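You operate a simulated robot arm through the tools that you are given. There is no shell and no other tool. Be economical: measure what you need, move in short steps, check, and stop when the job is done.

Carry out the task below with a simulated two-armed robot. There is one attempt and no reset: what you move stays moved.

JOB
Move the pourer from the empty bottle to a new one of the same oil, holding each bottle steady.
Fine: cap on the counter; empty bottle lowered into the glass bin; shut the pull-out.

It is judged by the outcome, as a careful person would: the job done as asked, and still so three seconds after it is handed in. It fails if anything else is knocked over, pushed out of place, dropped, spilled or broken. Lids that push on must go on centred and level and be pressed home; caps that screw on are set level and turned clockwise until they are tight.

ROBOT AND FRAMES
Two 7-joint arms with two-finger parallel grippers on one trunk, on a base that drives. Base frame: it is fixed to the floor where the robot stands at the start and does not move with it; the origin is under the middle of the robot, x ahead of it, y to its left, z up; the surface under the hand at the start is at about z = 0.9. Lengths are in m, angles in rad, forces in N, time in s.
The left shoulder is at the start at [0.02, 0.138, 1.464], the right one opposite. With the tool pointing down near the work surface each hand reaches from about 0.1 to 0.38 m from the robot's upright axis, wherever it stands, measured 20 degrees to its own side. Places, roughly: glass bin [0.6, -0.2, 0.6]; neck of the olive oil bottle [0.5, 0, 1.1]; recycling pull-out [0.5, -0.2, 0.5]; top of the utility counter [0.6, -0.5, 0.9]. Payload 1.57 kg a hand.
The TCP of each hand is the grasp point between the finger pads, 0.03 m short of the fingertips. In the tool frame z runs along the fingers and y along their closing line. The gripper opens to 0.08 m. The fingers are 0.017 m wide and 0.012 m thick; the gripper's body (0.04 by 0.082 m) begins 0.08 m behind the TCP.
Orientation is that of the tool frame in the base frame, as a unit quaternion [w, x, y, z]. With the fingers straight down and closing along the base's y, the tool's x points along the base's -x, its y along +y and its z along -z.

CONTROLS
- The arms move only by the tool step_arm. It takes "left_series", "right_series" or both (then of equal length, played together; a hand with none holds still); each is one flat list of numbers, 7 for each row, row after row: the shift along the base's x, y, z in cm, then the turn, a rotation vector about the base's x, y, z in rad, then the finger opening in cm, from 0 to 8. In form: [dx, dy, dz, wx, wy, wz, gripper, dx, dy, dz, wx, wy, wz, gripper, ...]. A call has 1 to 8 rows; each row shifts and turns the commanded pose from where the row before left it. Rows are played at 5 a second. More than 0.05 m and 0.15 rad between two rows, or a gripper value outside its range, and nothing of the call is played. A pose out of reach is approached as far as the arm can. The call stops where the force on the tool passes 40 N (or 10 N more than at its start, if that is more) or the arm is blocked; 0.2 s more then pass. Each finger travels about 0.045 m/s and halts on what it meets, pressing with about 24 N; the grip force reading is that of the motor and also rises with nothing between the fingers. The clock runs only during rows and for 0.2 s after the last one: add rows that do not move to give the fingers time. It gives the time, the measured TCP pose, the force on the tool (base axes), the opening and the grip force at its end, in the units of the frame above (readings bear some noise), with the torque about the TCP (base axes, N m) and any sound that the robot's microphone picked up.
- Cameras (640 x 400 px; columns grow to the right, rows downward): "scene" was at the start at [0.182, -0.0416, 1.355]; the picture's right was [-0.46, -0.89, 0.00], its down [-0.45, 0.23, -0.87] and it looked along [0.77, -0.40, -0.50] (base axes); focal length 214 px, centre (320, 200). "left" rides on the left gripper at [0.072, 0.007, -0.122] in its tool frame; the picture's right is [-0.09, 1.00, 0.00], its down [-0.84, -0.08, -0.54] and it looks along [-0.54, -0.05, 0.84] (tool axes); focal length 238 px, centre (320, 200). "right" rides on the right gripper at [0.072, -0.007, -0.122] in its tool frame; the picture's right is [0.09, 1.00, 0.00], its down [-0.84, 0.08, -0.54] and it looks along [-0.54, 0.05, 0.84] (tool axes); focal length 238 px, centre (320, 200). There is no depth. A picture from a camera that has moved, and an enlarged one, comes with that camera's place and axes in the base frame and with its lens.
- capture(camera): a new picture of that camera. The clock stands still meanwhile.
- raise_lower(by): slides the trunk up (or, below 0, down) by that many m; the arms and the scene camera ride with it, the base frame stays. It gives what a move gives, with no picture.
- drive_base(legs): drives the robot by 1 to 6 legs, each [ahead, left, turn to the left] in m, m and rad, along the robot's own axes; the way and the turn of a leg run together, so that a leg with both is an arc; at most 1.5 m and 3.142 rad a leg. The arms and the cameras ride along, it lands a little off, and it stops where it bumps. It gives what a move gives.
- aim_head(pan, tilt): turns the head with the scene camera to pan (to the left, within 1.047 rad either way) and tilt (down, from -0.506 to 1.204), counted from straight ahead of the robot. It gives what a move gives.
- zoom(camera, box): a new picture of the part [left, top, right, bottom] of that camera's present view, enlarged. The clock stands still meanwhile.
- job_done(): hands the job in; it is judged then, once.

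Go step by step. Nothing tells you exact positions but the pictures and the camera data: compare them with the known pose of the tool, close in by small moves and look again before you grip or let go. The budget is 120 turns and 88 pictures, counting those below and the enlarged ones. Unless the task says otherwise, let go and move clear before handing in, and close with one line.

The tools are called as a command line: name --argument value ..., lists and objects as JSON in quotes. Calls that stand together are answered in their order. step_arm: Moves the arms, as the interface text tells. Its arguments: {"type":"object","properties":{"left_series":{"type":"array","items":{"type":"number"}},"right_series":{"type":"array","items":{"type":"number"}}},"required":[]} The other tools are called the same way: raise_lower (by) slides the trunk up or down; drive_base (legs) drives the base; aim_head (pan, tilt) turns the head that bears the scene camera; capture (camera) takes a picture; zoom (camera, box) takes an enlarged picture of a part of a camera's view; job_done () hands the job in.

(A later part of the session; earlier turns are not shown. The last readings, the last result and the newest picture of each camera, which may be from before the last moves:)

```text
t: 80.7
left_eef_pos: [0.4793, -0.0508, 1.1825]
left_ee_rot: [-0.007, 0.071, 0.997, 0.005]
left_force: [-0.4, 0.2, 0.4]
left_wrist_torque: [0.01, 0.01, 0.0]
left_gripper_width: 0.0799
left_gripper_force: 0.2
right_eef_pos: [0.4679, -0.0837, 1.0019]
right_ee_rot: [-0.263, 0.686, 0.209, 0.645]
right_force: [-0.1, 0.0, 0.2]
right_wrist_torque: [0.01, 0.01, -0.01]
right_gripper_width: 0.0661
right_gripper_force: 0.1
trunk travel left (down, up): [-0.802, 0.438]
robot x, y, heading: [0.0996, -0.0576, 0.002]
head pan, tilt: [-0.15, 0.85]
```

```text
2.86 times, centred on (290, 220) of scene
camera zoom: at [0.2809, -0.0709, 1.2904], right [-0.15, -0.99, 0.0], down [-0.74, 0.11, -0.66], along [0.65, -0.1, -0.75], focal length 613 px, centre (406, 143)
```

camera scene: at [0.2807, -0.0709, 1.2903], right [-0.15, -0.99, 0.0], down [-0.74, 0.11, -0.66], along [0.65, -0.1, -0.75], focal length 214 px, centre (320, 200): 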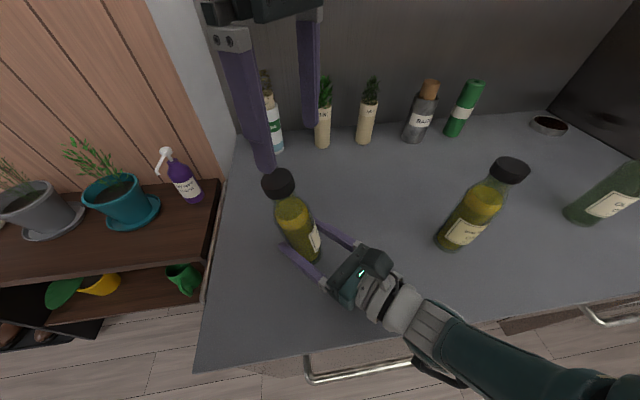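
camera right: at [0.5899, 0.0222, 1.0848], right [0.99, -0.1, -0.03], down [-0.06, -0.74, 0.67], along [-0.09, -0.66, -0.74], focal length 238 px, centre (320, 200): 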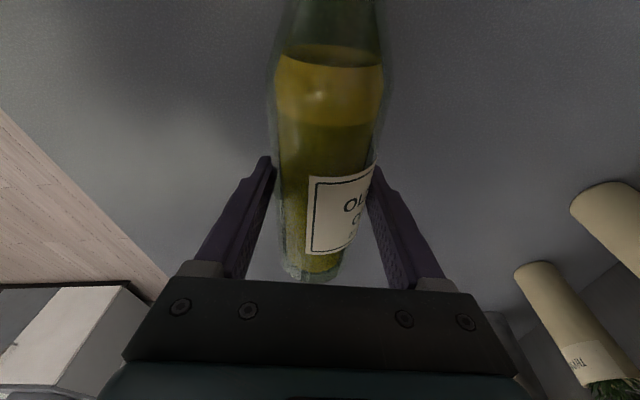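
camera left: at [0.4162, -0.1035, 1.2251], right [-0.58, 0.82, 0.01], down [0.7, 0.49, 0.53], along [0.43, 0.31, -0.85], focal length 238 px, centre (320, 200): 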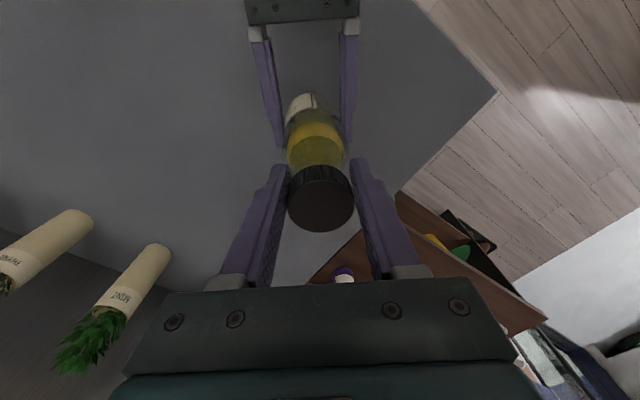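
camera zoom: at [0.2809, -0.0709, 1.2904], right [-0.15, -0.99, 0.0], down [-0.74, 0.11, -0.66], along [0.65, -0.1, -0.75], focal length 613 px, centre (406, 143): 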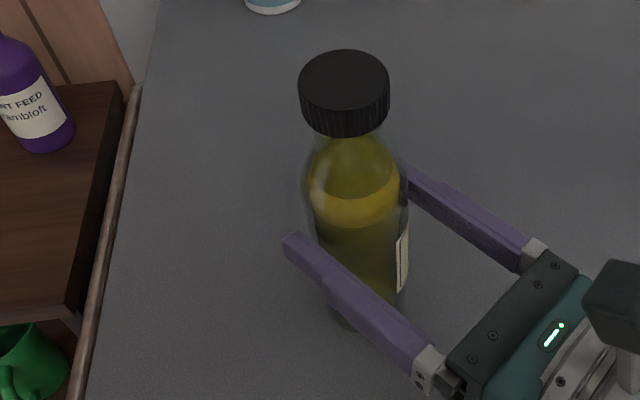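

The bottle stands upright on its own between the fingers. I restore the right hand's level pose, with the trunk slightly lower for reach margin.

step_arm --right_series '[0, 0, 0, 0, 0, 0, 7.8, 0, 0, 0, -0.08, 0.015, 0, 7.8, 0, 0.3, 0, -0.08, 0.015, 0, 7.8, 0, 0, 0, 0, 0, 0, 7.8]'

raise_lower --by -0.025

zoom --camera "scene" --box '[210, 150, 370, 290]'

```text
t: 81.7
left_eef_pos: [0.4795, -0.0508, 1.1835]
left_ee_rot: [-0.006, 0.069, 0.998, 0.005]
left_force: [-0.7, -0.1, 0.4]
left_wrist_torque: [-0.01, -0.03, 0.01]
left_gripper_width: 0.08
left_gripper_force: 0.1
right_eef_pos: [0.4713, -0.0922, 0.9998]
right_ee_rot: [-0.2, 0.716, 0.263, 0.616]
right_force: [0.0, 0.1, 1.5]
right_wrist_torque: [0.0, 0.04, 0.02]
right_gripper_width: 0.0781
right_gripper_force: 0.1
trunk travel left (down, up): [-0.802, 0.438]
robot x, y, heading: [0.1043, -0.0537, 0.003]
head pan, tilt: [-0.15, 0.85]
```

```text
t: 82.4
left_eef_pos: [0.4814, -0.0498, 1.1582]
left_ee_rot: [-0.007, 0.07, 0.998, 0.005]
left_force: [1.3, 0.4, 0.2]
left_wrist_torque: [-0.01, -0.01, 0.0]
left_gripper_width: 0.0802
left_gripper_force: 0.1
right_eef_pos: [0.4692, -0.0906, 0.9739]
right_ee_rot: [-0.203, 0.716, 0.265, 0.613]
right_force: [0.2, 0.8, -0.6]
right_wrist_torque: [-0.02, 0.02, 0.04]
right_gripper_width: 0.0783
right_gripper_force: 0.0
trunk travel left (down, up): [-0.777, 0.463]
robot x, y, heading: [0.1011, -0.0573, -0.001]
head pan, tilt: [-0.15, 0.85]
```

```text
2.86 times, centred on (290, 220) of scene
camera zoom: at [0.2809, -0.0709, 1.2654], right [-0.15, -0.99, 0.0], down [-0.74, 0.11, -0.66], along [0.65, -0.1, -0.75], focal length 613 px, centre (406, 143)
```

zoom: 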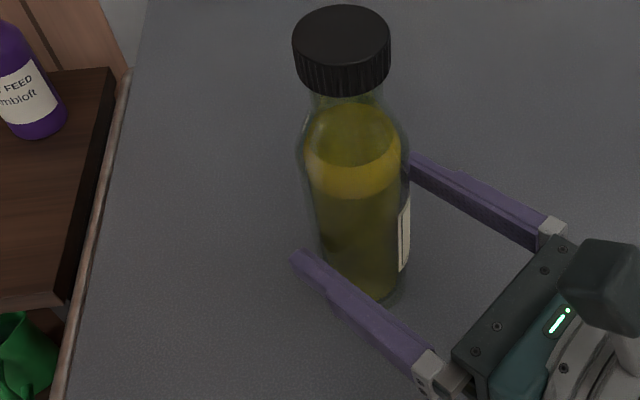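

The right fingers are about 9 mm off-centre on the bottle. I shift to centre and re-grip.

step_arm --right_series '[-0.3, 0.6, 0, 0, 0, 0, 7.8, 0.3, 0.6, 0, 0, 0, 0, 7.8, 0.2, 0.1, 0, 0, 0, 0, 7.8, 0, 0, 0, 0, 0, 0, 4, 0, 0, 0, 0, 0, 0, 4, 0, 0, 0, 0, 0, 0, 4]'

capture --camera "scene"

```text
t: 83.8
left_eef_pos: [0.4803, -0.0493, 1.1582]
left_ee_rot: [-0.007, 0.069, 0.998, 0.005]
left_force: [-0.8, 0.3, 0.6]
left_wrist_torque: [-0.02, -0.01, -0.02]
left_gripper_width: 0.0801
left_gripper_force: 0.1
right_eef_pos: [0.4705, -0.0861, 0.9709]
right_ee_rot: [-0.195, 0.718, 0.269, 0.611]
right_force: [0.2, 1.1, 0.3]
right_wrist_torque: [0.0, 0.04, -0.02]
right_gripper_width: 0.0576
right_gripper_force: 23.7
trunk travel left (down, up): [-0.777, 0.463]
robot x, y, heading: [0.1014, -0.0568, 0.005]
head pan, tilt: [-0.15, 0.85]
```

```text
41 pictures are left
camera scene: at [0.2807, -0.0709, 1.2653], right [-0.15, -0.99, 0.0], down [-0.74, 0.11, -0.66], along [0.65, -0.1, -0.75], focal length 214 px, centre (320, 200)
```

scene: 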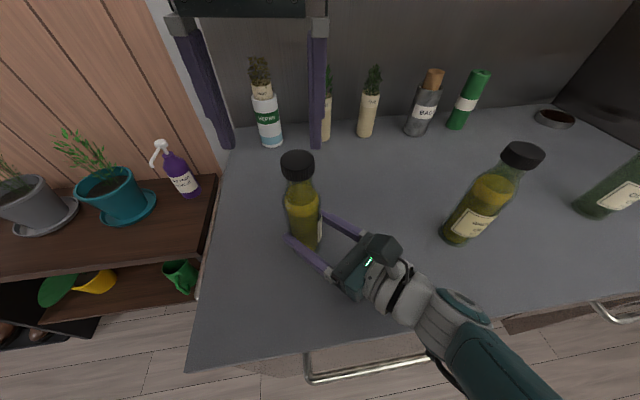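

The bottle is re-gripped. I rewind the left wrist and centre it above the cap at about (0.472, -0.073).

step_arm --left_series '[0, -0.3, 0.5, 0, 0, -0.14, 8, 0, -0.3, 0.5, 0, 0, -0.14, 8, 0, -0.3, 0, 0, 0, -0.14, 8, -0.2, -0.3, 0, 0, 0, -0.14, 8, -0.2, -0.3, 0, 0, 0, -0.14, 8, -0.2, -0.3, 0, 0, 0, -0.14, 8, -0.1, -0.3, 0, 0, 0, -0.14, 8, 0, -0.3, 0, 0, 0, -0.14, 8]'

step_arm --left_series '[0, 0, 0, 0, 0, -0.14, 8, 0, 0, 0, 0, 0, -0.14, 8, 0, 0, 0, 0, 0, 0, 8]'

capture --camera "left"

```text
t: 85.6
left_eef_pos: [0.4741, -0.0729, 1.167]
left_ee_rot: [-0.003, 0.59, 0.807, 0.008]
left_force: [0.3, -0.2, 0.4]
left_wrist_torque: [0.0, -0.06, -0.04]
left_gripper_width: 0.0801
left_gripper_force: 0.0
right_eef_pos: [0.4697, -0.0862, 0.9698]
right_ee_rot: [-0.195, 0.719, 0.269, 0.611]
right_force: [0.9, 0.6, -4.9]
right_wrist_torque: [-0.07, 0.04, 0.01]
right_gripper_width: 0.0573
right_gripper_force: 24.2
trunk travel left (down, up): [-0.777, 0.463]
robot x, y, heading: [0.1008, -0.0592, 0.002]
head pan, tilt: [-0.15, 0.85]
```

```text
t: 86.4
left_eef_pos: [0.4726, -0.075, 1.1672]
left_ee_rot: [-0.002, 0.696, 0.718, 0.008]
left_force: [-0.4, 0.2, -0.4]
left_wrist_torque: [-0.02, -0.01, -0.03]
left_gripper_width: 0.0799
left_gripper_force: 0.0
right_eef_pos: [0.4701, -0.086, 0.9694]
right_ee_rot: [-0.195, 0.719, 0.269, 0.611]
right_force: [0.9, 0.3, -4.5]
right_wrist_torque: [-0.06, 0.06, -0.01]
right_gripper_width: 0.0571
right_gripper_force: 24.2
trunk travel left (down, up): [-0.777, 0.463]
robot x, y, heading: [0.1004, -0.0611, 0.002]
head pan, tilt: [-0.15, 0.85]
```

```text
40 pictures are left
camera left: at [0.4759, -0.0034, 1.291], right [1.0, -0.06, 0.01], down [-0.06, -0.85, 0.53], along [-0.03, -0.53, -0.85], focal length 238 px, centre (320, 200)
```

left: 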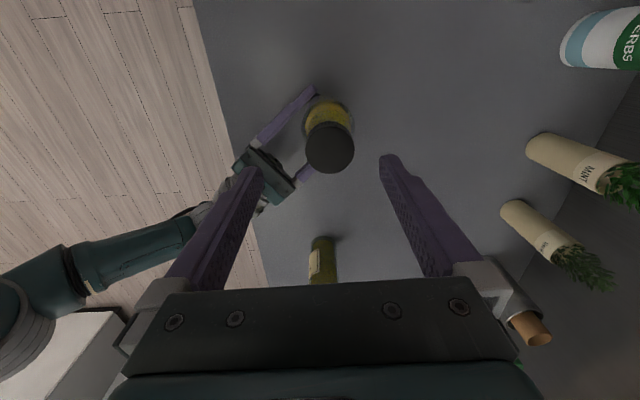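

I descend onto the cap, with small corrections.

step_arm --left_series '[0.4, 0.6, -3, 0, 0, 0, 8, 0, 0, -3, 0, 0, 0, 8, 0, 0, -1, 0, 0, 0, 8, 0, 0, 0, 0, 0, 0, 8]'

capture --camera "left"

```text
t: 87.4
left_eef_pos: [0.4774, -0.0686, 1.0962]
left_ee_rot: [-0.002, 0.696, 0.718, 0.008]
left_force: [0.0, -0.8, -0.6]
left_wrist_torque: [0.03, -0.04, 0.03]
left_gripper_width: 0.08
left_gripper_force: 0.1
right_eef_pos: [0.4711, -0.0866, 0.9701]
right_ee_rot: [-0.195, 0.719, 0.269, 0.611]
right_force: [0.1, -1.0, -4.1]
right_wrist_torque: [-0.03, 0.04, 0.01]
right_gripper_width: 0.0569
right_gripper_force: 24.1
trunk travel left (down, up): [-0.777, 0.463]
robot x, y, heading: [0.1058, -0.0599, -0.001]
head pan, tilt: [-0.15, 0.85]
```

```text
39 pictures are left
camera left: at [0.48, 0.0024, 1.2201], right [1.0, -0.06, 0.01], down [-0.06, -0.85, 0.53], along [-0.03, -0.53, -0.85], focal length 238 px, centre (320, 200)
```

left: 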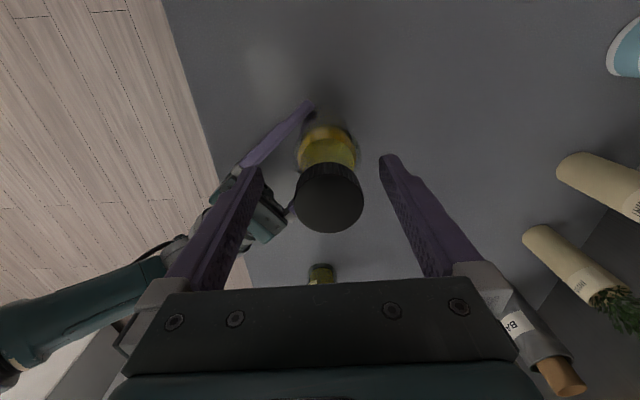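

step_arm --left_series '[0.35, 0.3, 0, 0, 0, 0, 8, 0, 0, 0, 0, 0, 0, 2, 0, 0, 0, 0, 0, 0, 2, 0, 0, 0, 0, 0, 0, 2, 0, 0, 0, 0, 0, 0, 2, 0, 0, 0, 0, 0, 0, 2]'

step_arm --left_series '[0, 0, 0, 0, 0, 0.14, 2, 0, 0, 0, 0, 0, 0.14, 2, 0, 0, 0.03, 0, 0, 0.14, 2, 0, 0, 0.03, 0, 0, 0.14, 2, 0, 0, 0.03, 0, 0, 0.14, 2, 0, 0, 0.03, 0, 0, 0.14, 2, 0, 0, 0.03, 0, 0, 0.14, 2, 0, 0, 0.03, 0, 0, 0.14, 2]'

step_arm --left_series '[0, 0, 0.03, 0, 0, 0.14, 2, 0, 0, 0.03, 0, 0, 0.14, 2, 0, 0, 0.03, 0, 0, 0.14, 2, 0, 0, 0.03, 0, 0, 0.14, 2, 0, 0, 0.03, 0, 0, 0.14, 2, 0, 0, 0.03, 0, 0, 0.14, 2]'

capture --camera "scene"

```text
t: 88.8
left_eef_pos: [0.4807, -0.0646, 1.0972]
left_ee_rot: [-0.002, 0.695, 0.719, 0.008]
left_force: [1.4, 1.7, -0.6]
left_wrist_torque: [-0.03, -0.01, -0.02]
left_gripper_width: 0.0398
left_gripper_force: 23.7
right_eef_pos: [0.4703, -0.0856, 0.9696]
right_ee_rot: [-0.195, 0.719, 0.268, 0.61]
right_force: [-0.7, -1.9, -4.3]
right_wrist_torque: [0.18, -0.1, -0.01]
right_gripper_width: 0.0573
right_gripper_force: 23.9
trunk travel left (down, up): [-0.777, 0.463]
robot x, y, heading: [0.1026, -0.0624, -0.0]
head pan, tilt: [-0.15, 0.85]
```

```text
t: 90.6
left_eef_pos: [0.4811, -0.0652, 1.1004]
left_ee_rot: [-0.006, 0.207, 0.978, 0.006]
left_force: [-5.4, -2.0, -0.2]
left_wrist_torque: [-0.01, 0.03, -0.07]
left_gripper_width: 0.0401
left_gripper_force: 24.0
right_eef_pos: [0.4704, -0.0849, 0.9705]
right_ee_rot: [-0.196, 0.719, 0.27, 0.61]
right_force: [6.2, 1.9, -3.0]
right_wrist_torque: [-0.28, 0.69, -0.01]
right_gripper_width: 0.0573
right_gripper_force: 24.5
trunk travel left (down, up): [-0.777, 0.463]
robot x, y, heading: [0.1032, -0.06, -0.001]
head pan, tilt: [-0.15, 0.85]
```

```text
t: 92.0
left_eef_pos: [0.4827, -0.0631, 1.1017]
left_ee_rot: [-0.008, -0.211, 0.977, 0.004]
left_force: [0.3, -5.9, -0.2]
left_wrist_torque: [-0.05, 0.03, -0.02]
left_gripper_width: 0.0403
left_gripper_force: 24.0
right_eef_pos: [0.4702, -0.0843, 0.971]
right_ee_rot: [-0.197, 0.717, 0.27, 0.612]
right_force: [-0.1, 8.6, 3.4]
right_wrist_torque: [-0.29, -0.28, 0.15]
right_gripper_width: 0.0572
right_gripper_force: 24.2
trunk travel left (down, up): [-0.777, 0.463]
robot x, y, heading: [0.1017, -0.0571, -0.005]
head pan, tilt: [-0.15, 0.85]
```

```text
38 pictures are left
camera scene: at [0.2811, -0.0718, 1.2658], right [-0.16, -0.99, 0.0], down [-0.74, 0.12, -0.66], along [0.65, -0.11, -0.75], focal length 214 px, centre (320, 200)
```

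scene: 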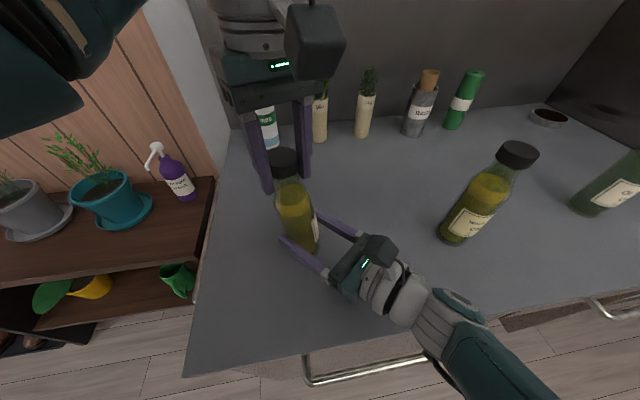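

Turned roughly another 115° with very low torque. I test-lift the cap gently.

step_arm --left_series '[0, 0, 0.2, 0, 0, 0.1, 2, 0, 0, 0.2, 0, 0, 0.1, 2, 0, 0, 0, 0, 0, 0, 2]'

```text
t: 92.8
left_eef_pos: [0.4842, -0.0591, 1.1045]
left_ee_rot: [-0.007, -0.311, 0.95, 0.005]
left_force: [2.7, -9.0, -2.4]
left_wrist_torque: [-0.23, -0.06, -0.07]
left_gripper_width: 0.0401
left_gripper_force: 23.9
right_eef_pos: [0.4704, -0.0831, 0.9707]
right_ee_rot: [-0.197, 0.718, 0.268, 0.612]
right_force: [-2.1, 12.2, 5.2]
right_wrist_torque: [-0.65, -0.4, 0.28]
right_gripper_width: 0.0576
right_gripper_force: 24.7
trunk travel left (down, up): [-0.777, 0.463]
robot x, y, heading: [0.1015, -0.0585, -0.001]
head pan, tilt: [-0.15, 0.85]
```

step_arm --left_series '[0, -0.3, 0.3, 0, 0, 0, 2, 0, 0, 0.3, 0, 0, 0, 2, 0, 0, 0.3, 0, 0, 0, 2, 0, 0, 0, 0, 0, 0, 2]'

zoom --camera "scene" --box '[220, 120, 360, 260]'

```text
t: 93.8
left_eef_pos: [0.4835, -0.0612, 1.1132]
left_ee_rot: [-0.006, -0.311, 0.95, 0.008]
left_force: [-0.1, -1.5, -0.3]
left_wrist_torque: [-0.02, -0.01, -0.02]
left_gripper_width: 0.0398
left_gripper_force: 24.3
right_eef_pos: [0.4709, -0.0846, 0.9704]
right_ee_rot: [-0.195, 0.72, 0.266, 0.611]
right_force: [-1.0, 4.0, 4.3]
right_wrist_torque: [0.27, -0.09, 0.13]
right_gripper_width: 0.0575
right_gripper_force: 24.1
trunk travel left (down, up): [-0.777, 0.463]
robot x, y, heading: [0.1023, -0.0575, 0.0]
head pan, tilt: [-0.15, 0.85]
```

```text
2.86 times, centred on (290, 190) of scene
camera zoom: at [0.2821, -0.0761, 1.269], right [-0.21, -0.98, 0.0], down [-0.7, 0.15, -0.69], along [0.68, -0.15, -0.72], focal length 613 px, centre (406, 229)
```

zoom: 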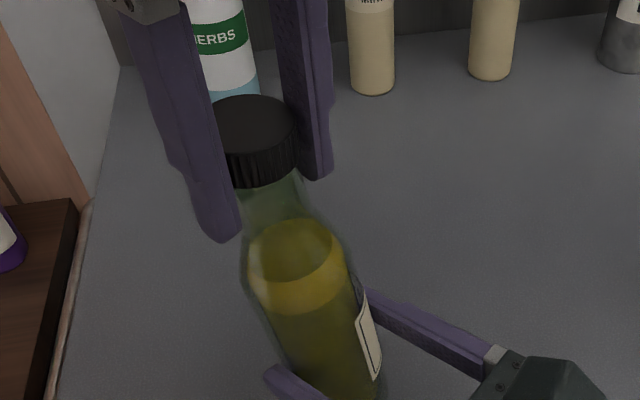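

The cap is free (no load on the left hand). I lift it straight up and clear, moving away from my head.

step_arm --left_series '[0, 0, 1, 0, 0, 0, 2, 0, 0, 1.5, 0, 0, 0, 2, 0, 0, 2, 0, 0, 0, 2, 0, 0.5, 2, 0, 0, 0, 2, 0.5, 1.5, 1, 0, 0, 0, 2, 0.5, 2, 0, 0, 0, 0, 2]'

capture --camera "scene"

```text
t: 95.2
left_eef_pos: [0.4915, -0.0281, 1.191]
left_ee_rot: [-0.008, -0.306, 0.952, 0.003]
left_force: [-0.8, -0.6, 0.2]
left_wrist_torque: [0.0, -0.01, 0.01]
left_gripper_width: 0.0398
left_gripper_force: 23.6
right_eef_pos: [0.4712, -0.0853, 0.969]
right_ee_rot: [-0.195, 0.719, 0.268, 0.611]
right_force: [1.6, -1.1, -0.6]
right_wrist_torque: [-0.03, -0.09, -0.07]
right_gripper_width: 0.0576
right_gripper_force: 24.3
trunk travel left (down, up): [-0.777, 0.463]
robot x, y, heading: [0.1001, -0.0585, 0.002]
head pan, tilt: [-0.15, 0.85]
```

```text
36 pictures are left
camera scene: at [0.281, -0.071, 1.2654], right [-0.15, -0.99, 0.0], down [-0.74, 0.11, -0.66], along [0.65, -0.1, -0.75], focal length 214 px, centre (320, 200)
```

scene: 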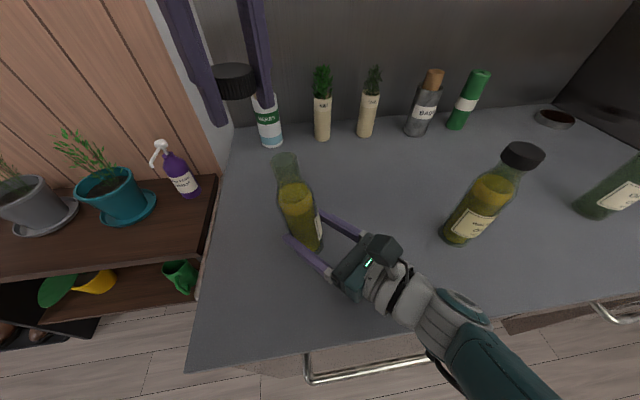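

The cap is off and the open bottle is held. I set the cap on the counter at about (0.45, 0.045).

step_arm --left_series '[-1.4, 2.5, 0, 0, 0, 0, 2, -1.4, 2.5, 0, 0, 0, 0, 2, -1.3, 2.3, -2, 0, 0, 0, 2, 0, 0, -4, 0, 0, 0, 2, 0, 0, -4, 0, 0, 0, 2, 0, 0, -4, 0, 0, 0, 2, 0, 0, -4, 0, 0, 0, 2, 0, 0, -4, 0, 0, 0, 2]'

capture --camera "scene"

```text
t: 97.0
left_eef_pos: [0.4505, 0.0452, 0.9704]
left_ee_rot: [-0.007, -0.306, 0.952, 0.002]
left_force: [0.0, -0.2, -0.1]
left_wrist_torque: [0.0, 0.0, 0.03]
left_gripper_width: 0.0398
left_gripper_force: 24.2
right_eef_pos: [0.4711, -0.0863, 0.9692]
right_ee_rot: [-0.196, 0.718, 0.269, 0.611]
right_force: [0.0, -0.7, 0.1]
right_wrist_torque: [0.08, -0.01, -0.03]
right_gripper_width: 0.0571
right_gripper_force: 24.2
trunk travel left (down, up): [-0.777, 0.463]
robot x, y, heading: [0.1076, -0.0626, -0.001]
head pan, tilt: [-0.15, 0.85]
```

```text
35 pictures are left
camera scene: at [0.2808, -0.071, 1.2654], right [-0.15, -0.99, 0.0], down [-0.74, 0.11, -0.66], along [0.65, -0.1, -0.75], focal length 214 px, centre (320, 200)
```

scene: 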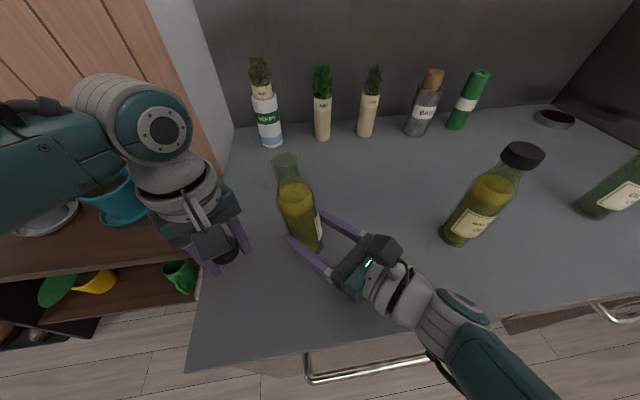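

step_arm --left_series '[0, 0, -2, 0, 0, 0, 2, 0, 0, -1.2, 0, 0, 0, 2, 0, 0, -0.4, 0, 0, 0, 2, 0, 0, -0.2, 0, 0, 0, 2, 0, 0, 0, 0, 0, 0, 2]'

```text
t: 98.2
left_eef_pos: [0.4502, 0.0444, 0.9326]
left_ee_rot: [-0.009, -0.306, 0.952, 0.002]
left_force: [-0.3, 0.3, -0.1]
left_wrist_torque: [-0.01, -0.01, 0.01]
left_gripper_width: 0.0397
left_gripper_force: 24.1
right_eef_pos: [0.4694, -0.0866, 0.9698]
right_ee_rot: [-0.195, 0.719, 0.269, 0.611]
right_force: [-0.5, -0.7, 1.0]
right_wrist_torque: [-0.02, -0.02, 0.0]
right_gripper_width: 0.057
right_gripper_force: 24.1
trunk travel left (down, up): [-0.777, 0.463]
robot x, y, heading: [0.1021, -0.0607, 0.002]
head pan, tilt: [-0.15, 0.85]
```

step_arm --left_series '[0, 0, -0.2, 0, 0, 0, 2, 0, 0, -0.2, 0, 0, 0, 2, 0, 0, 0, 0, 0, 0, 2]'

zoom --camera "scene" --box '[160, 190, 300, 290]'

```text
t: 98.9
left_eef_pos: [0.4504, 0.0447, 0.9299]
left_ee_rot: [-0.009, -0.305, 0.952, 0.0]
left_force: [-9.5, 3.0, 16.5]
left_wrist_torque: [-0.2, -0.08, -0.1]
left_gripper_width: 0.0399
left_gripper_force: 24.6
right_eef_pos: [0.4716, -0.0903, 0.9691]
right_ee_rot: [-0.191, 0.719, 0.272, 0.611]
right_force: [-0.6, 2.8, 9.6]
right_wrist_torque: [0.53, -0.24, 0.09]
right_gripper_width: 0.057
right_gripper_force: 23.9
trunk travel left (down, up): [-0.777, 0.463]
robot x, y, heading: [0.0996, -0.0606, -0.005]
head pan, tilt: [-0.15, 0.85]
stopped in row 3 (left hand): the force on the tool passed its limit at 42 N (the readings are from after the stop); the commanded pose is now the measured one
```

```text
4.00 times, centred on (230, 240) of scene
camera zoom: at [0.2805, -0.0699, 1.2657], right [-0.15, -0.99, 0.0], down [-0.74, 0.11, -0.66], along [0.65, -0.1, -0.75], focal length 858 px, centre (680, 40)
```

zoom: 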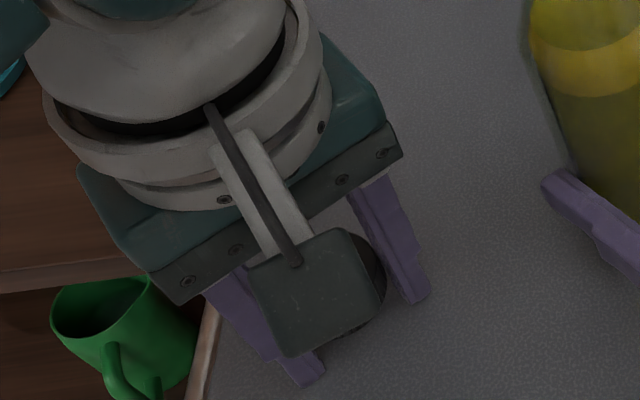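

Fingertips touch the counter. I raise a hair and open, leaving the cap on the counter.

step_arm --left_series '[0, 0, 0.15, 0, 0, 0, 3.8, 0, 0, 0, 0, 0, 0, 4.4, 0, 0, 0, 0, 0, 0, 6, 0, 0, 0, 0, 0, 0, 8, 0, 0, 0, 0, 0, 0, 8, 0, 0, 3, 0, 0, 0, 8, 0, 0, 4, 0, 0, 0, 8, 0, 0, 4, 0, 0, 0, 8]'

capture --camera "left"

```text
t: 100.7
left_eef_pos: [0.4527, 0.0455, 1.0428]
left_ee_rot: [-0.007, -0.306, 0.952, 0.0]
left_force: [0.0, 0.2, 0.4]
left_wrist_torque: [-0.04, -0.03, -0.03]
left_gripper_width: 0.08
left_gripper_force: 0.0
right_eef_pos: [0.4722, -0.0899, 0.9684]
right_ee_rot: [-0.191, 0.719, 0.273, 0.61]
right_force: [-0.3, 1.4, 18.5]
right_wrist_torque: [0.75, -0.43, 0.05]
right_gripper_width: 0.0569
right_gripper_force: 24.3
trunk travel left (down, up): [-0.777, 0.463]
robot x, y, heading: [0.102, -0.0593, 0.0]
head pan, tilt: [-0.15, 0.85]
```

```text
33 pictures are left
camera left: at [0.391, 0.0094, 1.1657], right [-0.5, 0.86, 0.0], down [0.73, 0.43, 0.53], along [0.46, 0.27, -0.85], focal length 238 px, centre (320, 200)
```

left: 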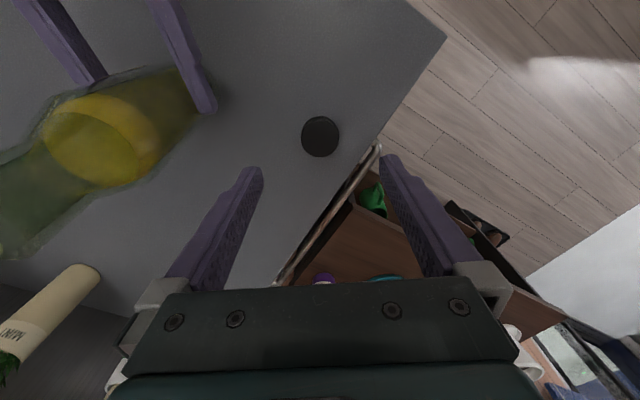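

The cap rests on the counter. I let the new bottle settle, withdraw the right hand and raise the left.

step_arm --right_series '[0, 0, 0, 0, 0, 0, 6.6, 0, 0, 0, 0, 0, 0, 7.4, 0, 0, 0, 0, 0, 0, 7.8, 0, 0, 0, 0, 0, 0, 7.8, -2.3, -1.9, 0.5, 0, 0, 0, 7.8, -2.3, -1.9, 0.5, 0, 0, 0, 7.8, -2.3, -1.9, 0.5, 0, 0, 0, 7.8, -2.3, -1.9, 0.5, 0, 0, 0, 7.8]' --left_series '[0, 0, 3, 0, 0, 0, 8, 0, 0, 4, 0, 0, 0, 8, 0, 0, 4, 0, 0, -0.14, 8, 0, 0, 4, 0, 0, -0.14, 8, 0, 0, 2, 0, 0, -0.14, 8, 0, 0, 0, 0, 0, -0.14, 8, 0, 0, 0, 0, 0, -0.14, 8, 0, 0, 0, 0, 0, -0.14, 8]'

capture --camera "scene"

```text
t: 102.5
left_eef_pos: [0.4513, 0.0439, 1.2107]
left_ee_rot: [-0.008, 0.112, 0.994, 0.004]
left_force: [0.1, -0.8, -0.7]
left_wrist_torque: [0.02, -0.01, 0.0]
left_gripper_width: 0.0802
left_gripper_force: 0.1
right_eef_pos: [0.3768, -0.1599, 0.9902]
right_ee_rot: [-0.197, 0.719, 0.267, 0.611]
right_force: [-0.1, -0.7, -0.7]
right_wrist_torque: [-0.02, -0.03, 0.0]
right_gripper_width: 0.0783
right_gripper_force: 0.1
trunk travel left (down, up): [-0.777, 0.463]
robot x, y, heading: [0.0994, -0.0594, 0.002]
head pan, tilt: [-0.15, 0.85]
```

```text
32 pictures are left
camera scene: at [0.2806, -0.0709, 1.2654], right [-0.15, -0.99, 0.0], down [-0.74, 0.11, -0.66], along [0.65, -0.1, -0.75], focal length 214 px, centre (320, 200)
```

scene: 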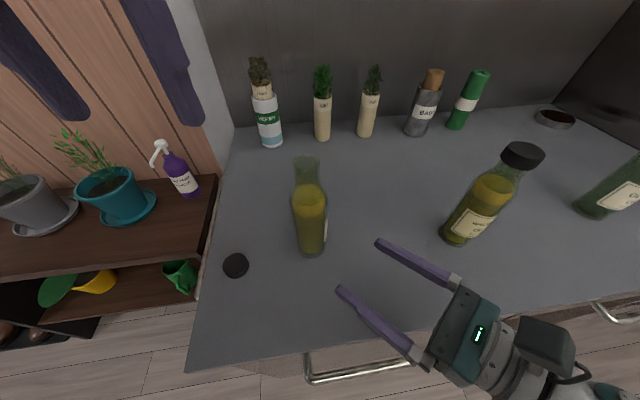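

The new bottle stands upright and open at (0.48, -0.086), with the cap beside it. I drive around to the empty bottle, stopping a little short to look.

drive_base --legs '[[-0.3, 0, 0], [0, -0.6, 0], [0.24, 0, 0]]'

capture --camera "scene"

```text
t: 108.9
left_eef_pos: [0.3938, -0.5562, 1.2106]
left_ee_rot: [-0.008, 0.107, 0.994, 0.003]
left_force: [0.1, -0.3, -0.1]
left_wrist_torque: [0.0, 0.02, 0.01]
left_gripper_width: 0.0801
left_gripper_force: 0.1
right_eef_pos: [0.322, -0.7625, 0.989]
right_ee_rot: [-0.196, 0.719, 0.27, 0.61]
right_force: [0.2, -0.2, -0.5]
right_wrist_torque: [0.03, 0.01, 0.0]
right_gripper_width: 0.0782
right_gripper_force: 0.1
trunk travel left (down, up): [-0.777, 0.463]
robot x, y, heading: [0.0479, -0.6623, 0.007]
head pan, tilt: [-0.15, 0.85]
```

```text
31 pictures are left
camera scene: at [0.2248, -0.6723, 1.2654], right [-0.15, -0.99, 0.0], down [-0.74, 0.11, -0.66], along [0.65, -0.1, -0.75], focal length 214 px, centre (320, 200)
```

scene: 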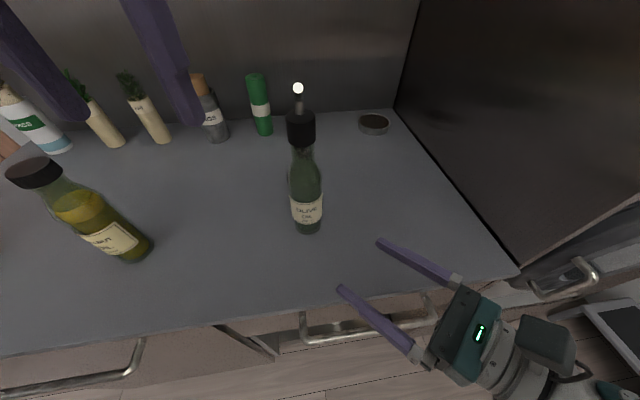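

The empty bottle is at (0.471, -0.685), its collar spans about z 1.09–1.14, and the spout points toward me. I move in and advance the right hand onto the body.

drive_base --legs '[[0.055, 0.015, 0]]'

step_arm --right_series '[0, -1.5, -0.3, 0, 0, 0, 8, 1.8, 1.4, -0.3, 0, 0, 0, 8, 1.8, 1.4, -0.3, 0, 0, 0, 8, 1.8, 1.4, -0.3, 0, 0, 0, 8, 0, 0, 0, 0, 0, 0, 8]'

capture --camera "scene"

```text
t: 109.8
left_eef_pos: [0.4493, -0.5424, 1.2117]
left_ee_rot: [-0.008, 0.108, 0.994, 0.004]
left_force: [-0.4, 0.5, 0.0]
left_wrist_torque: [0.01, -0.02, -0.01]
left_gripper_width: 0.0801
left_gripper_force: 0.0
right_eef_pos: [0.377, -0.7471, 0.989]
right_ee_rot: [-0.197, 0.719, 0.27, 0.61]
right_force: [-0.5, -0.4, -0.3]
right_wrist_torque: [0.01, -0.03, 0.03]
right_gripper_width: 0.078
right_gripper_force: 0.1
trunk travel left (down, up): [-0.777, 0.463]
robot x, y, heading: [0.1023, -0.6452, 0.003]
head pan, tilt: [-0.15, 0.85]
```

```text
t: 111.0
left_eef_pos: [0.4509, -0.5399, 1.2108]
left_ee_rot: [-0.007, 0.108, 0.994, 0.003]
left_force: [0.4, -0.1, 0.2]
left_wrist_torque: [0.03, 0.02, -0.04]
left_gripper_width: 0.08
left_gripper_force: 0.1
right_eef_pos: [0.4304, -0.72, 0.9778]
right_ee_rot: [-0.196, 0.719, 0.27, 0.61]
right_force: [-0.7, 0.4, 1.1]
right_wrist_torque: [0.01, 0.01, 0.03]
right_gripper_width: 0.08
right_gripper_force: 0.1
trunk travel left (down, up): [-0.777, 0.463]
robot x, y, heading: [0.0998, -0.6455, 0.005]
head pan, tilt: [-0.15, 0.85]
```

```text
30 pictures are left
camera scene: at [0.28, -0.6571, 1.2654], right [-0.15, -0.99, 0.0], down [-0.74, 0.11, -0.66], along [0.65, -0.1, -0.75], focal length 214 px, centre (320, 200)
```

scene: 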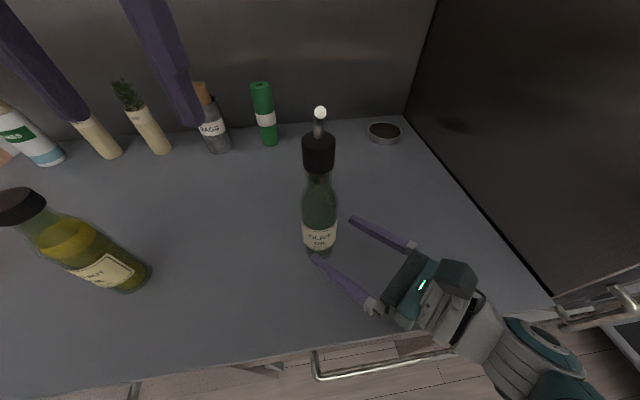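

step_arm --right_series '[0.8, 1.1, -0.2, 0, 0, 0, 8, 1.2, 1, -0.2, 0, 0, 0, 8, 1.2, 1, 0, 0, 0, 0, 8, 0, 0, 0, 0, 0, 0, 4, 0, 0, 0, 0, 0, 0, 4, 0, 0, 0, 0, 0, 0, 4]'

zoom --camera "scene" --box '[240, 80, 440, 300]'

```text
t: 112.4
left_eef_pos: [0.4499, -0.5421, 1.2108]
left_ee_rot: [-0.008, 0.108, 0.994, 0.004]
left_force: [0.4, -0.7, 0.3]
left_wrist_torque: [0.02, 0.0, 0.02]
left_gripper_width: 0.0801
left_gripper_force: 0.1
right_eef_pos: [0.4639, -0.6885, 0.9728]
right_ee_rot: [-0.195, 0.719, 0.269, 0.61]
right_force: [1.6, -0.3, 1.4]
right_wrist_torque: [0.02, -0.05, -0.02]
right_gripper_width: 0.0572
right_gripper_force: 24.4
trunk travel left (down, up): [-0.777, 0.463]
robot x, y, heading: [0.102, -0.6476, 0.007]
head pan, tilt: [-0.15, 0.85]
```

```text
1.82 times, centred on (340, 190) of scene
camera zoom: at [0.2801, -0.6572, 1.2654], right [-0.15, -0.99, 0.0], down [-0.74, 0.11, -0.66], along [0.65, -0.1, -0.75], focal length 390 px, centre (284, 218)
```

zoom: 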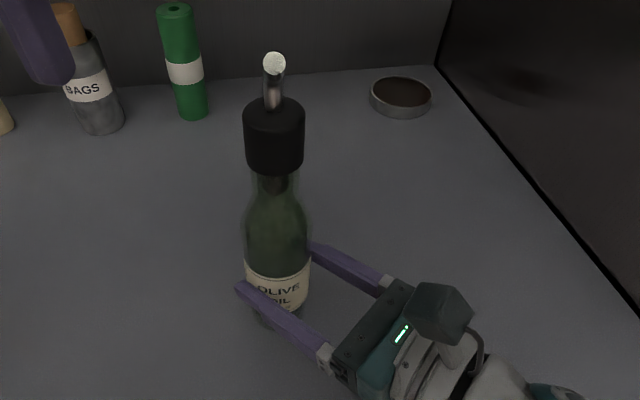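

The empty bottle is held firmly. I bring the left hand over the pourer with fingers closing along y, clear of the forward-pointing spout.

step_arm --left_series '[0.4, -2, 2, 0, 0, 0.1, 8, 0.4, -3, 2, 0, 0, 0.1, 8, 0.4, -3, 0.5, 0, 0, 0, 8, 0.5, -3, 0, 0, 0, 0, 8, 0, -3.1, 0, 0, 0, 0, 8, 0, 0, 0, 0, 0, 0, 8]'

capture --camera "left"

capture --camera "scene"

```text
t: 113.8
left_eef_pos: [0.4658, -0.683, 1.2555]
left_ee_rot: [-0.007, 0.007, 1.0, 0.002]
left_force: [-0.1, 1.1, -0.1]
left_wrist_torque: [0.0, 0.03, -0.04]
left_gripper_width: 0.0802
left_gripper_force: 0.1
right_eef_pos: [0.4636, -0.6881, 0.974]
right_ee_rot: [-0.197, 0.719, 0.27, 0.609]
right_force: [-0.7, 0.1, 4.6]
right_wrist_torque: [0.21, 0.18, 0.02]
right_gripper_width: 0.0577
right_gripper_force: 24.6
trunk travel left (down, up): [-0.777, 0.463]
robot x, y, heading: [0.1019, -0.6471, 0.005]
head pan, tilt: [-0.15, 0.85]
```

```text
28 pictures are left
camera left: at [0.3965, -0.6758, 1.379], right [0.11, 0.99, 0.0], down [0.84, -0.09, 0.53], along [0.53, -0.05, -0.85], focal length 238 px, centre (320, 200)
```

left: 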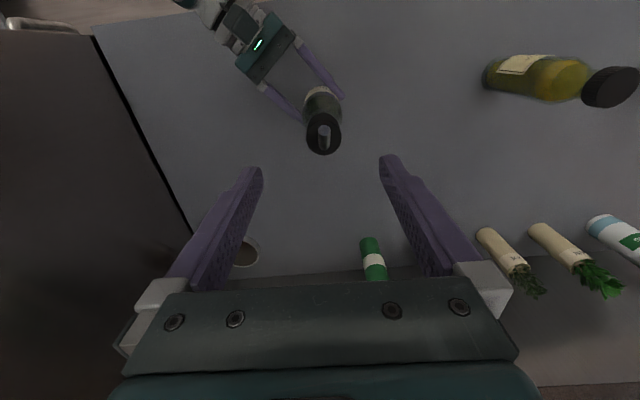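

```text
27 pictures are left
camera scene: at [0.28, -0.6571, 1.2654], right [-0.15, -0.99, 0.0], down [-0.74, 0.11, -0.66], along [0.65, -0.1, -0.75], focal length 214 px, centre (320, 200)
```

scene: 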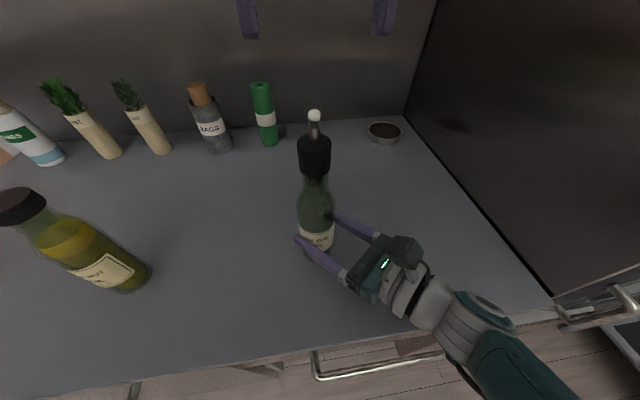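

The pourer is centred at about (0.469, -0.679) with its spout pointing toward me between the fingers. I descend and grip the collar.

step_arm --left_series '[0.2, 0.4, -3, 0, 0, 0, 8, 0, 0, -4, 0, 0, 0, 8, 0, 0, -4, 0, 0, 0, 8, 0, 0, -2, 0, 0, 0, 8, 0, 0, 0, 0, 0, 0, 8]'

capture --camera "left"

```text
t: 115.0
left_eef_pos: [0.4691, -0.6799, 1.1257]
left_ee_rot: [-0.009, 0.008, 1.0, 0.004]
left_force: [-0.4, 0.1, 0.2]
left_wrist_torque: [0.05, -0.03, -0.01]
left_gripper_width: 0.0804
left_gripper_force: 0.1
right_eef_pos: [0.4631, -0.6893, 0.9733]
right_ee_rot: [-0.197, 0.719, 0.27, 0.61]
right_force: [-2.2, 0.5, 6.9]
right_wrist_torque: [0.32, 0.19, 0.11]
right_gripper_width: 0.0572
right_gripper_force: 24.1
trunk travel left (down, up): [-0.777, 0.463]
robot x, y, heading: [0.1055, -0.6508, -0.001]
head pan, tilt: [-0.15, 0.85]
```

```text
26 pictures are left
camera left: at [0.3985, -0.6716, 1.2482], right [0.11, 0.99, 0.0], down [0.84, -0.09, 0.53], along [0.52, -0.05, -0.85], focal length 238 px, centre (320, 200)
```

left: 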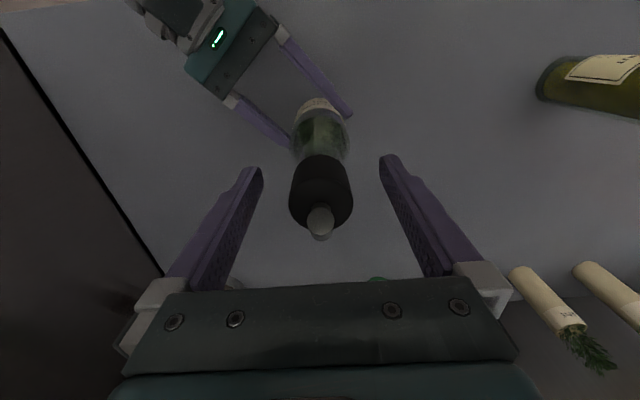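

Well centred. I close on the collar.

step_arm --left_series '[0, 0.1, 0, 0, 0, 0, 2, 0, 0, 0, 0, 0, 0, 2, 0, 0, 0, 0, 0, 0, 2, 0, 0, 0, 0, 0, 0, 2, 0, 0, 0, 0, 0, 0, 2]'

step_arm --left_series '[0, 0, 0.1, 0, 0, 0.1, 2, 0, 0, 0.1, 0, 0, 0.1, 2, 0, 0, 0, 0, 0, 0, 2]'

```text
t: 116.2
left_eef_pos: [0.4698, -0.6782, 1.1262]
left_ee_rot: [-0.008, 0.008, 1.0, 0.003]
left_force: [0.2, -0.1, 1.1]
left_wrist_torque: [-0.04, 0.02, 0.01]
left_gripper_width: 0.0366
left_gripper_force: 23.6
right_eef_pos: [0.4643, -0.6883, 0.9729]
right_ee_rot: [-0.196, 0.719, 0.271, 0.609]
right_force: [-3.1, 1.2, 7.5]
right_wrist_torque: [0.29, 0.3, 0.09]
right_gripper_width: 0.0573
right_gripper_force: 24.1
trunk travel left (down, up): [-0.777, 0.463]
robot x, y, heading: [0.1033, -0.6489, 0.006]
head pan, tilt: [-0.15, 0.85]
```

```text
t: 117.0
left_eef_pos: [0.4687, -0.6789, 1.1277]
left_ee_rot: [-0.007, -0.092, 0.996, 0.002]
left_force: [0.0, -2.6, -1.2]
left_wrist_torque: [-0.18, 0.01, -0.06]
left_gripper_width: 0.037
left_gripper_force: 24.1
right_eef_pos: [0.4633, -0.6891, 0.9736]
right_ee_rot: [-0.197, 0.719, 0.27, 0.61]
right_force: [-1.6, 4.1, 8.2]
right_wrist_torque: [0.04, 0.18, 0.12]
right_gripper_width: 0.0574
right_gripper_force: 23.7
trunk travel left (down, up): [-0.777, 0.463]
robot x, y, heading: [0.1038, -0.6417, 0.002]
head pan, tilt: [-0.15, 0.85]
```

step_arm --left_series '[0, 0, 0.2, 0, 0, 0.1, 2, 0, 0, 0.2, 0, 0, 0.1, 2, 0, 0, 0.2, 0, 0, 0.1, 2, 0, 0, 0, 0, 0, 0, 2]'

capture --camera "left"

```text
t: 118.0
left_eef_pos: [0.4687, -0.6762, 1.1328]
left_ee_rot: [-0.008, -0.24, 0.971, 0.001]
left_force: [-0.6, -4.5, -1.9]
left_wrist_torque: [-0.28, 0.09, -0.03]
left_gripper_width: 0.0366
left_gripper_force: 24.3
right_eef_pos: [0.4635, -0.6886, 0.973]
right_ee_rot: [-0.197, 0.719, 0.27, 0.61]
right_force: [-1.5, 7.2, 8.4]
right_wrist_torque: [0.03, 0.33, 0.17]
right_gripper_width: 0.0567
right_gripper_force: 24.3
trunk travel left (down, up): [-0.777, 0.463]
robot x, y, heading: [0.1018, -0.6434, 0.007]
head pan, tilt: [-0.15, 0.85]
```

```text
25 pictures are left
camera left: at [0.4037, -0.7046, 1.2569], right [-0.38, 0.92, 0.0], down [0.79, 0.32, 0.53], along [0.49, 0.21, -0.85], focal length 238 px, centre (320, 200)
```

left: 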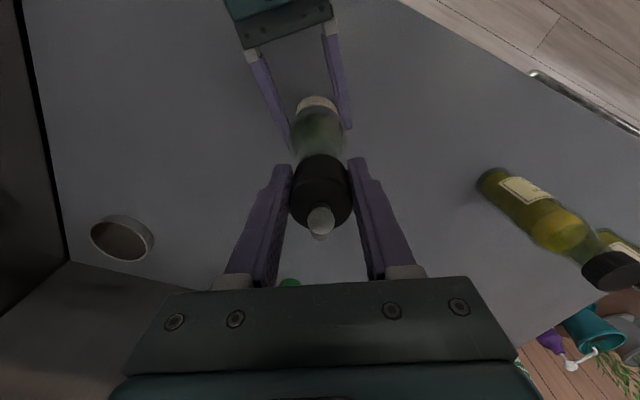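

The pourer turns and rises with the hand under little load. I keep lifting straight in small steps.

step_arm --left_series '[0, 0, 0.3, 0, 0, 0, 2, 0, 0, 0.3, 0, 0, 0, 2, 0, 0, 0.4, 0, 0, 0, 2, 0, 0, 0, 0, 0, 0, 2]'

zoom --camera "scene" --box '[240, 60, 440, 260]'

```text
t: 119.0
left_eef_pos: [0.4701, -0.6782, 1.1438]
left_ee_rot: [-0.008, -0.24, 0.971, 0.002]
left_force: [-2.0, -2.9, -0.5]
left_wrist_torque: [-0.14, 0.12, -0.01]
left_gripper_width: 0.0367
left_gripper_force: 23.6
right_eef_pos: [0.4634, -0.6883, 0.9738]
right_ee_rot: [-0.196, 0.719, 0.269, 0.61]
right_force: [0.0, 5.9, 8.1]
right_wrist_torque: [0.21, 0.28, 0.04]
right_gripper_width: 0.0569
right_gripper_force: 23.6
trunk travel left (down, up): [-0.777, 0.463]
robot x, y, heading: [0.1009, -0.6455, 0.005]
head pan, tilt: [-0.15, 0.85]
```

```text
2.00 times, centred on (340, 160) of scene
camera zoom: at [0.2801, -0.6567, 1.2655], right [-0.15, -0.99, 0.0], down [-0.74, 0.11, -0.66], along [0.65, -0.1, -0.75], focal length 429 px, centre (280, 280)
```

zoom: 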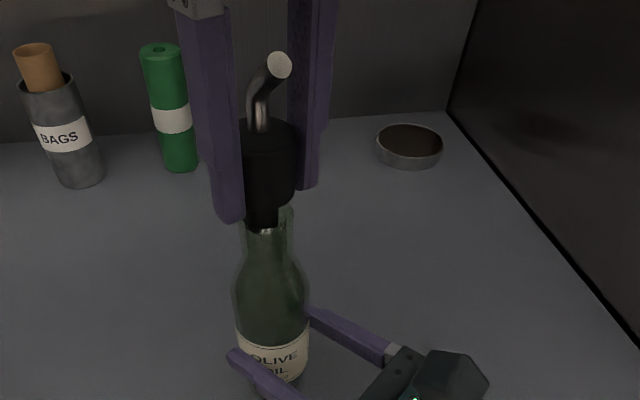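

It is a push-in pourer and it's coming out cleanly. I lift it fully clear.

step_arm --left_series '[0, 0, 1, 0, 0, 0, 2, 0, 0, 1.5, 0, 0, 0, 2, 0, 0, 2, 0, 0, 0, 2, 0, 0, 3, 0, 0, 0, 2, 0, 0, 3, 0, 0, 0, 2, 0, 0, 0, 0, 0, 0, 2]'

capture --camera "scene"

```text
t: 120.4
left_eef_pos: [0.4687, -0.6764, 1.249]
left_ee_rot: [-0.009, -0.24, 0.971, 0.0]
left_force: [-0.6, 0.9, -1.4]
left_wrist_torque: [-0.03, 0.01, -0.01]
left_gripper_width: 0.0366
left_gripper_force: 23.9
right_eef_pos: [0.4632, -0.6887, 0.974]
right_ee_rot: [-0.196, 0.719, 0.27, 0.61]
right_force: [-1.6, 1.8, 7.8]
right_wrist_torque: [0.44, 0.06, 0.06]
right_gripper_width: 0.057
right_gripper_force: 23.9
trunk travel left (down, up): [-0.777, 0.463]
robot x, y, heading: [0.1039, -0.6489, 0.003]
head pan, tilt: [-0.15, 0.85]
```

```text
23 pictures are left
camera scene: at [0.2801, -0.6569, 1.2654], right [-0.15, -0.99, 0.0], down [-0.74, 0.11, -0.66], along [0.65, -0.1, -0.75], focal length 214 px, centre (320, 200)
```

scene: 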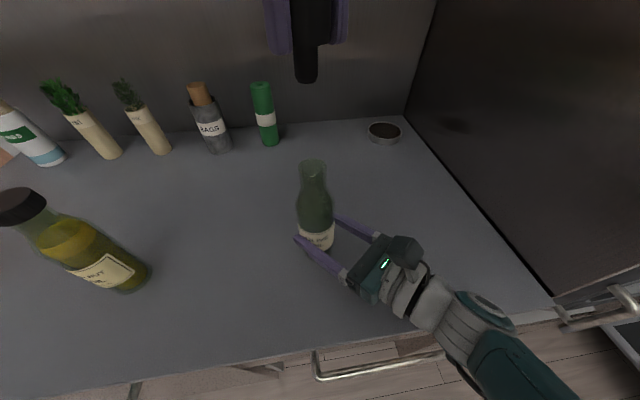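

The pourer is out, level in the left hand. I release the empty bottle, withdraw, and drive back to the new bottle.

step_arm --right_series '[0, 0, 0, 0, 0, 0, 6.6, 0, 0, 0, 0, 0, 0, 8, 0, 0, 0, 0, 0, 0, 8, -2.15, -1.75, 0.3, 0, 0, 0, 8, -2.15, -1.75, 0.3, 0, 0, 0, 8, -2.15, -1.75, 0.3, 0, 0, 0, 8, -2.15, -1.75, 0.3, 0, 0, 0, 8]'

drive_base --legs '[[-0.3, 0, 0], [0, 0.6, 0], [0.26, 0, 0]]'

capture --camera "scene"

```text
t: 122.0
left_eef_pos: [0.4695, -0.6775, 1.248]
left_ee_rot: [-0.008, -0.24, 0.971, 0.001]
left_force: [0.5, 0.5, -0.4]
left_wrist_torque: [0.01, -0.01, -0.01]
left_gripper_width: 0.037
left_gripper_force: 24.1
right_eef_pos: [0.3766, -0.7604, 0.9866]
right_ee_rot: [-0.197, 0.719, 0.27, 0.61]
right_force: [-0.4, 1.1, 0.3]
right_wrist_torque: [-0.01, 0.0, 0.01]
right_gripper_width: 0.0801
right_gripper_force: 0.1
trunk travel left (down, up): [-0.777, 0.463]
robot x, y, heading: [0.0961, -0.6467, 0.002]
head pan, tilt: [-0.15, 0.85]
```

```text
t: 128.5
left_eef_pos: [0.4271, -0.081, 1.2481]
left_ee_rot: [-0.009, -0.24, 0.971, 0.001]
left_force: [0.2, -0.6, -0.2]
left_wrist_torque: [0.02, 0.0, -0.02]
left_gripper_width: 0.0367
left_gripper_force: 24.0
right_eef_pos: [0.3324, -0.1637, 0.9861]
right_ee_rot: [-0.198, 0.719, 0.271, 0.609]
right_force: [0.1, 0.5, 0.8]
right_wrist_torque: [0.01, 0.0, 0.03]
right_gripper_width: 0.08
right_gripper_force: 0.2
trunk travel left (down, up): [-0.777, 0.463]
robot x, y, heading: [0.0599, -0.0508, 0.003]
head pan, tilt: [-0.15, 0.85]
```

```text
22 pictures are left
camera scene: at [0.2367, -0.0599, 1.2654], right [-0.14, -0.99, 0.0], down [-0.74, 0.11, -0.66], along [0.65, -0.1, -0.75], focal length 214 px, centre (320, 200)
```

scene: 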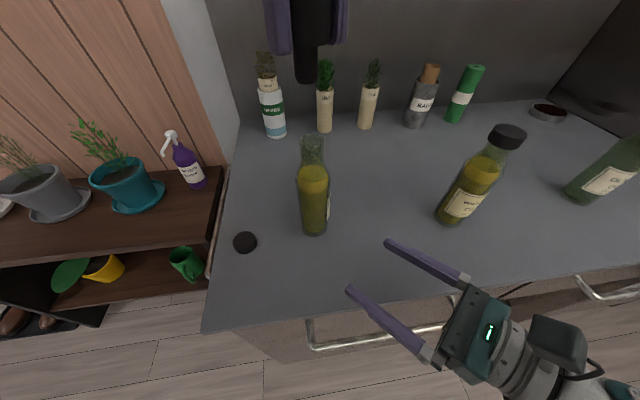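

The bottle is where I left it, at (0.478, -0.087). I move in 5 cm and advance the right hand, watching before closing.

drive_base --legs '[[0.05, 0.002, 0]]'

step_arm --right_series '[1.9, 1.5, -0.35, 0, 0, 0, 8, 1.9, 1.5, -0.35, 0, 0, 0, 8, 1.9, 1.5, -0.35, 0, 0, 0, 8, 0, 0, -0.3, 0, 0, 0, 8]'

capture --camera "scene"

```text
t: 129.5
left_eef_pos: [0.4759, -0.0772, 1.2488]
left_ee_rot: [-0.009, -0.24, 0.971, 0.0]
left_force: [0.6, -0.6, -0.4]
left_wrist_torque: [-0.01, 0.0, 0.04]
left_gripper_width: 0.0367
left_gripper_force: 23.9
right_eef_pos: [0.3832, -0.16, 0.9858]
right_ee_rot: [-0.196, 0.719, 0.27, 0.61]
right_force: [0.2, -0.4, -1.1]
right_wrist_torque: [-0.01, 0.02, -0.02]
right_gripper_width: 0.08
right_gripper_force: 0.0
trunk travel left (down, up): [-0.777, 0.463]
robot x, y, heading: [0.1111, -0.0454, 0.001]
head pan, tilt: [-0.15, 0.85]
```

```text
t: 130.5
left_eef_pos: [0.477, -0.078, 1.2477]
left_ee_rot: [-0.009, -0.24, 0.971, 0.0]
left_force: [0.6, -1.2, -0.4]
left_wrist_torque: [-0.01, 0.02, 0.03]
left_gripper_width: 0.0366
left_gripper_force: 23.6
right_eef_pos: [0.4414, -0.1133, 0.9719]
right_ee_rot: [-0.196, 0.719, 0.27, 0.61]
right_force: [-0.2, 0.3, 0.5]
right_wrist_torque: [0.01, -0.01, -0.02]
right_gripper_width: 0.08
right_gripper_force: 0.0
trunk travel left (down, up): [-0.777, 0.463]
robot x, y, heading: [0.1042, -0.0452, 0.011]
head pan, tilt: [-0.15, 0.85]
```

```text
21 pictures are left
camera scene: at [0.2868, -0.0577, 1.2654], right [-0.14, -0.99, 0.0], down [-0.74, 0.11, -0.66], along [0.65, -0.1, -0.75], focal length 214 px, centre (320, 200)
```

scene: 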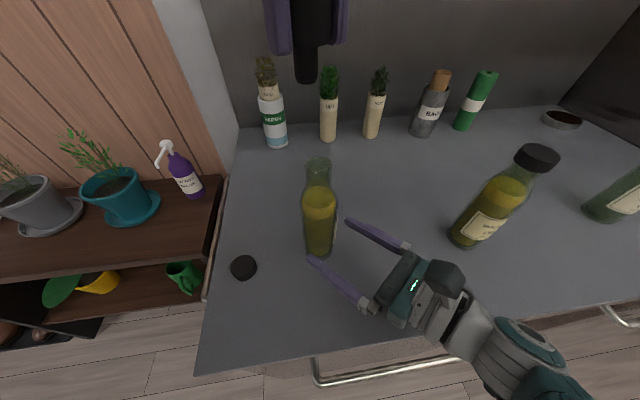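

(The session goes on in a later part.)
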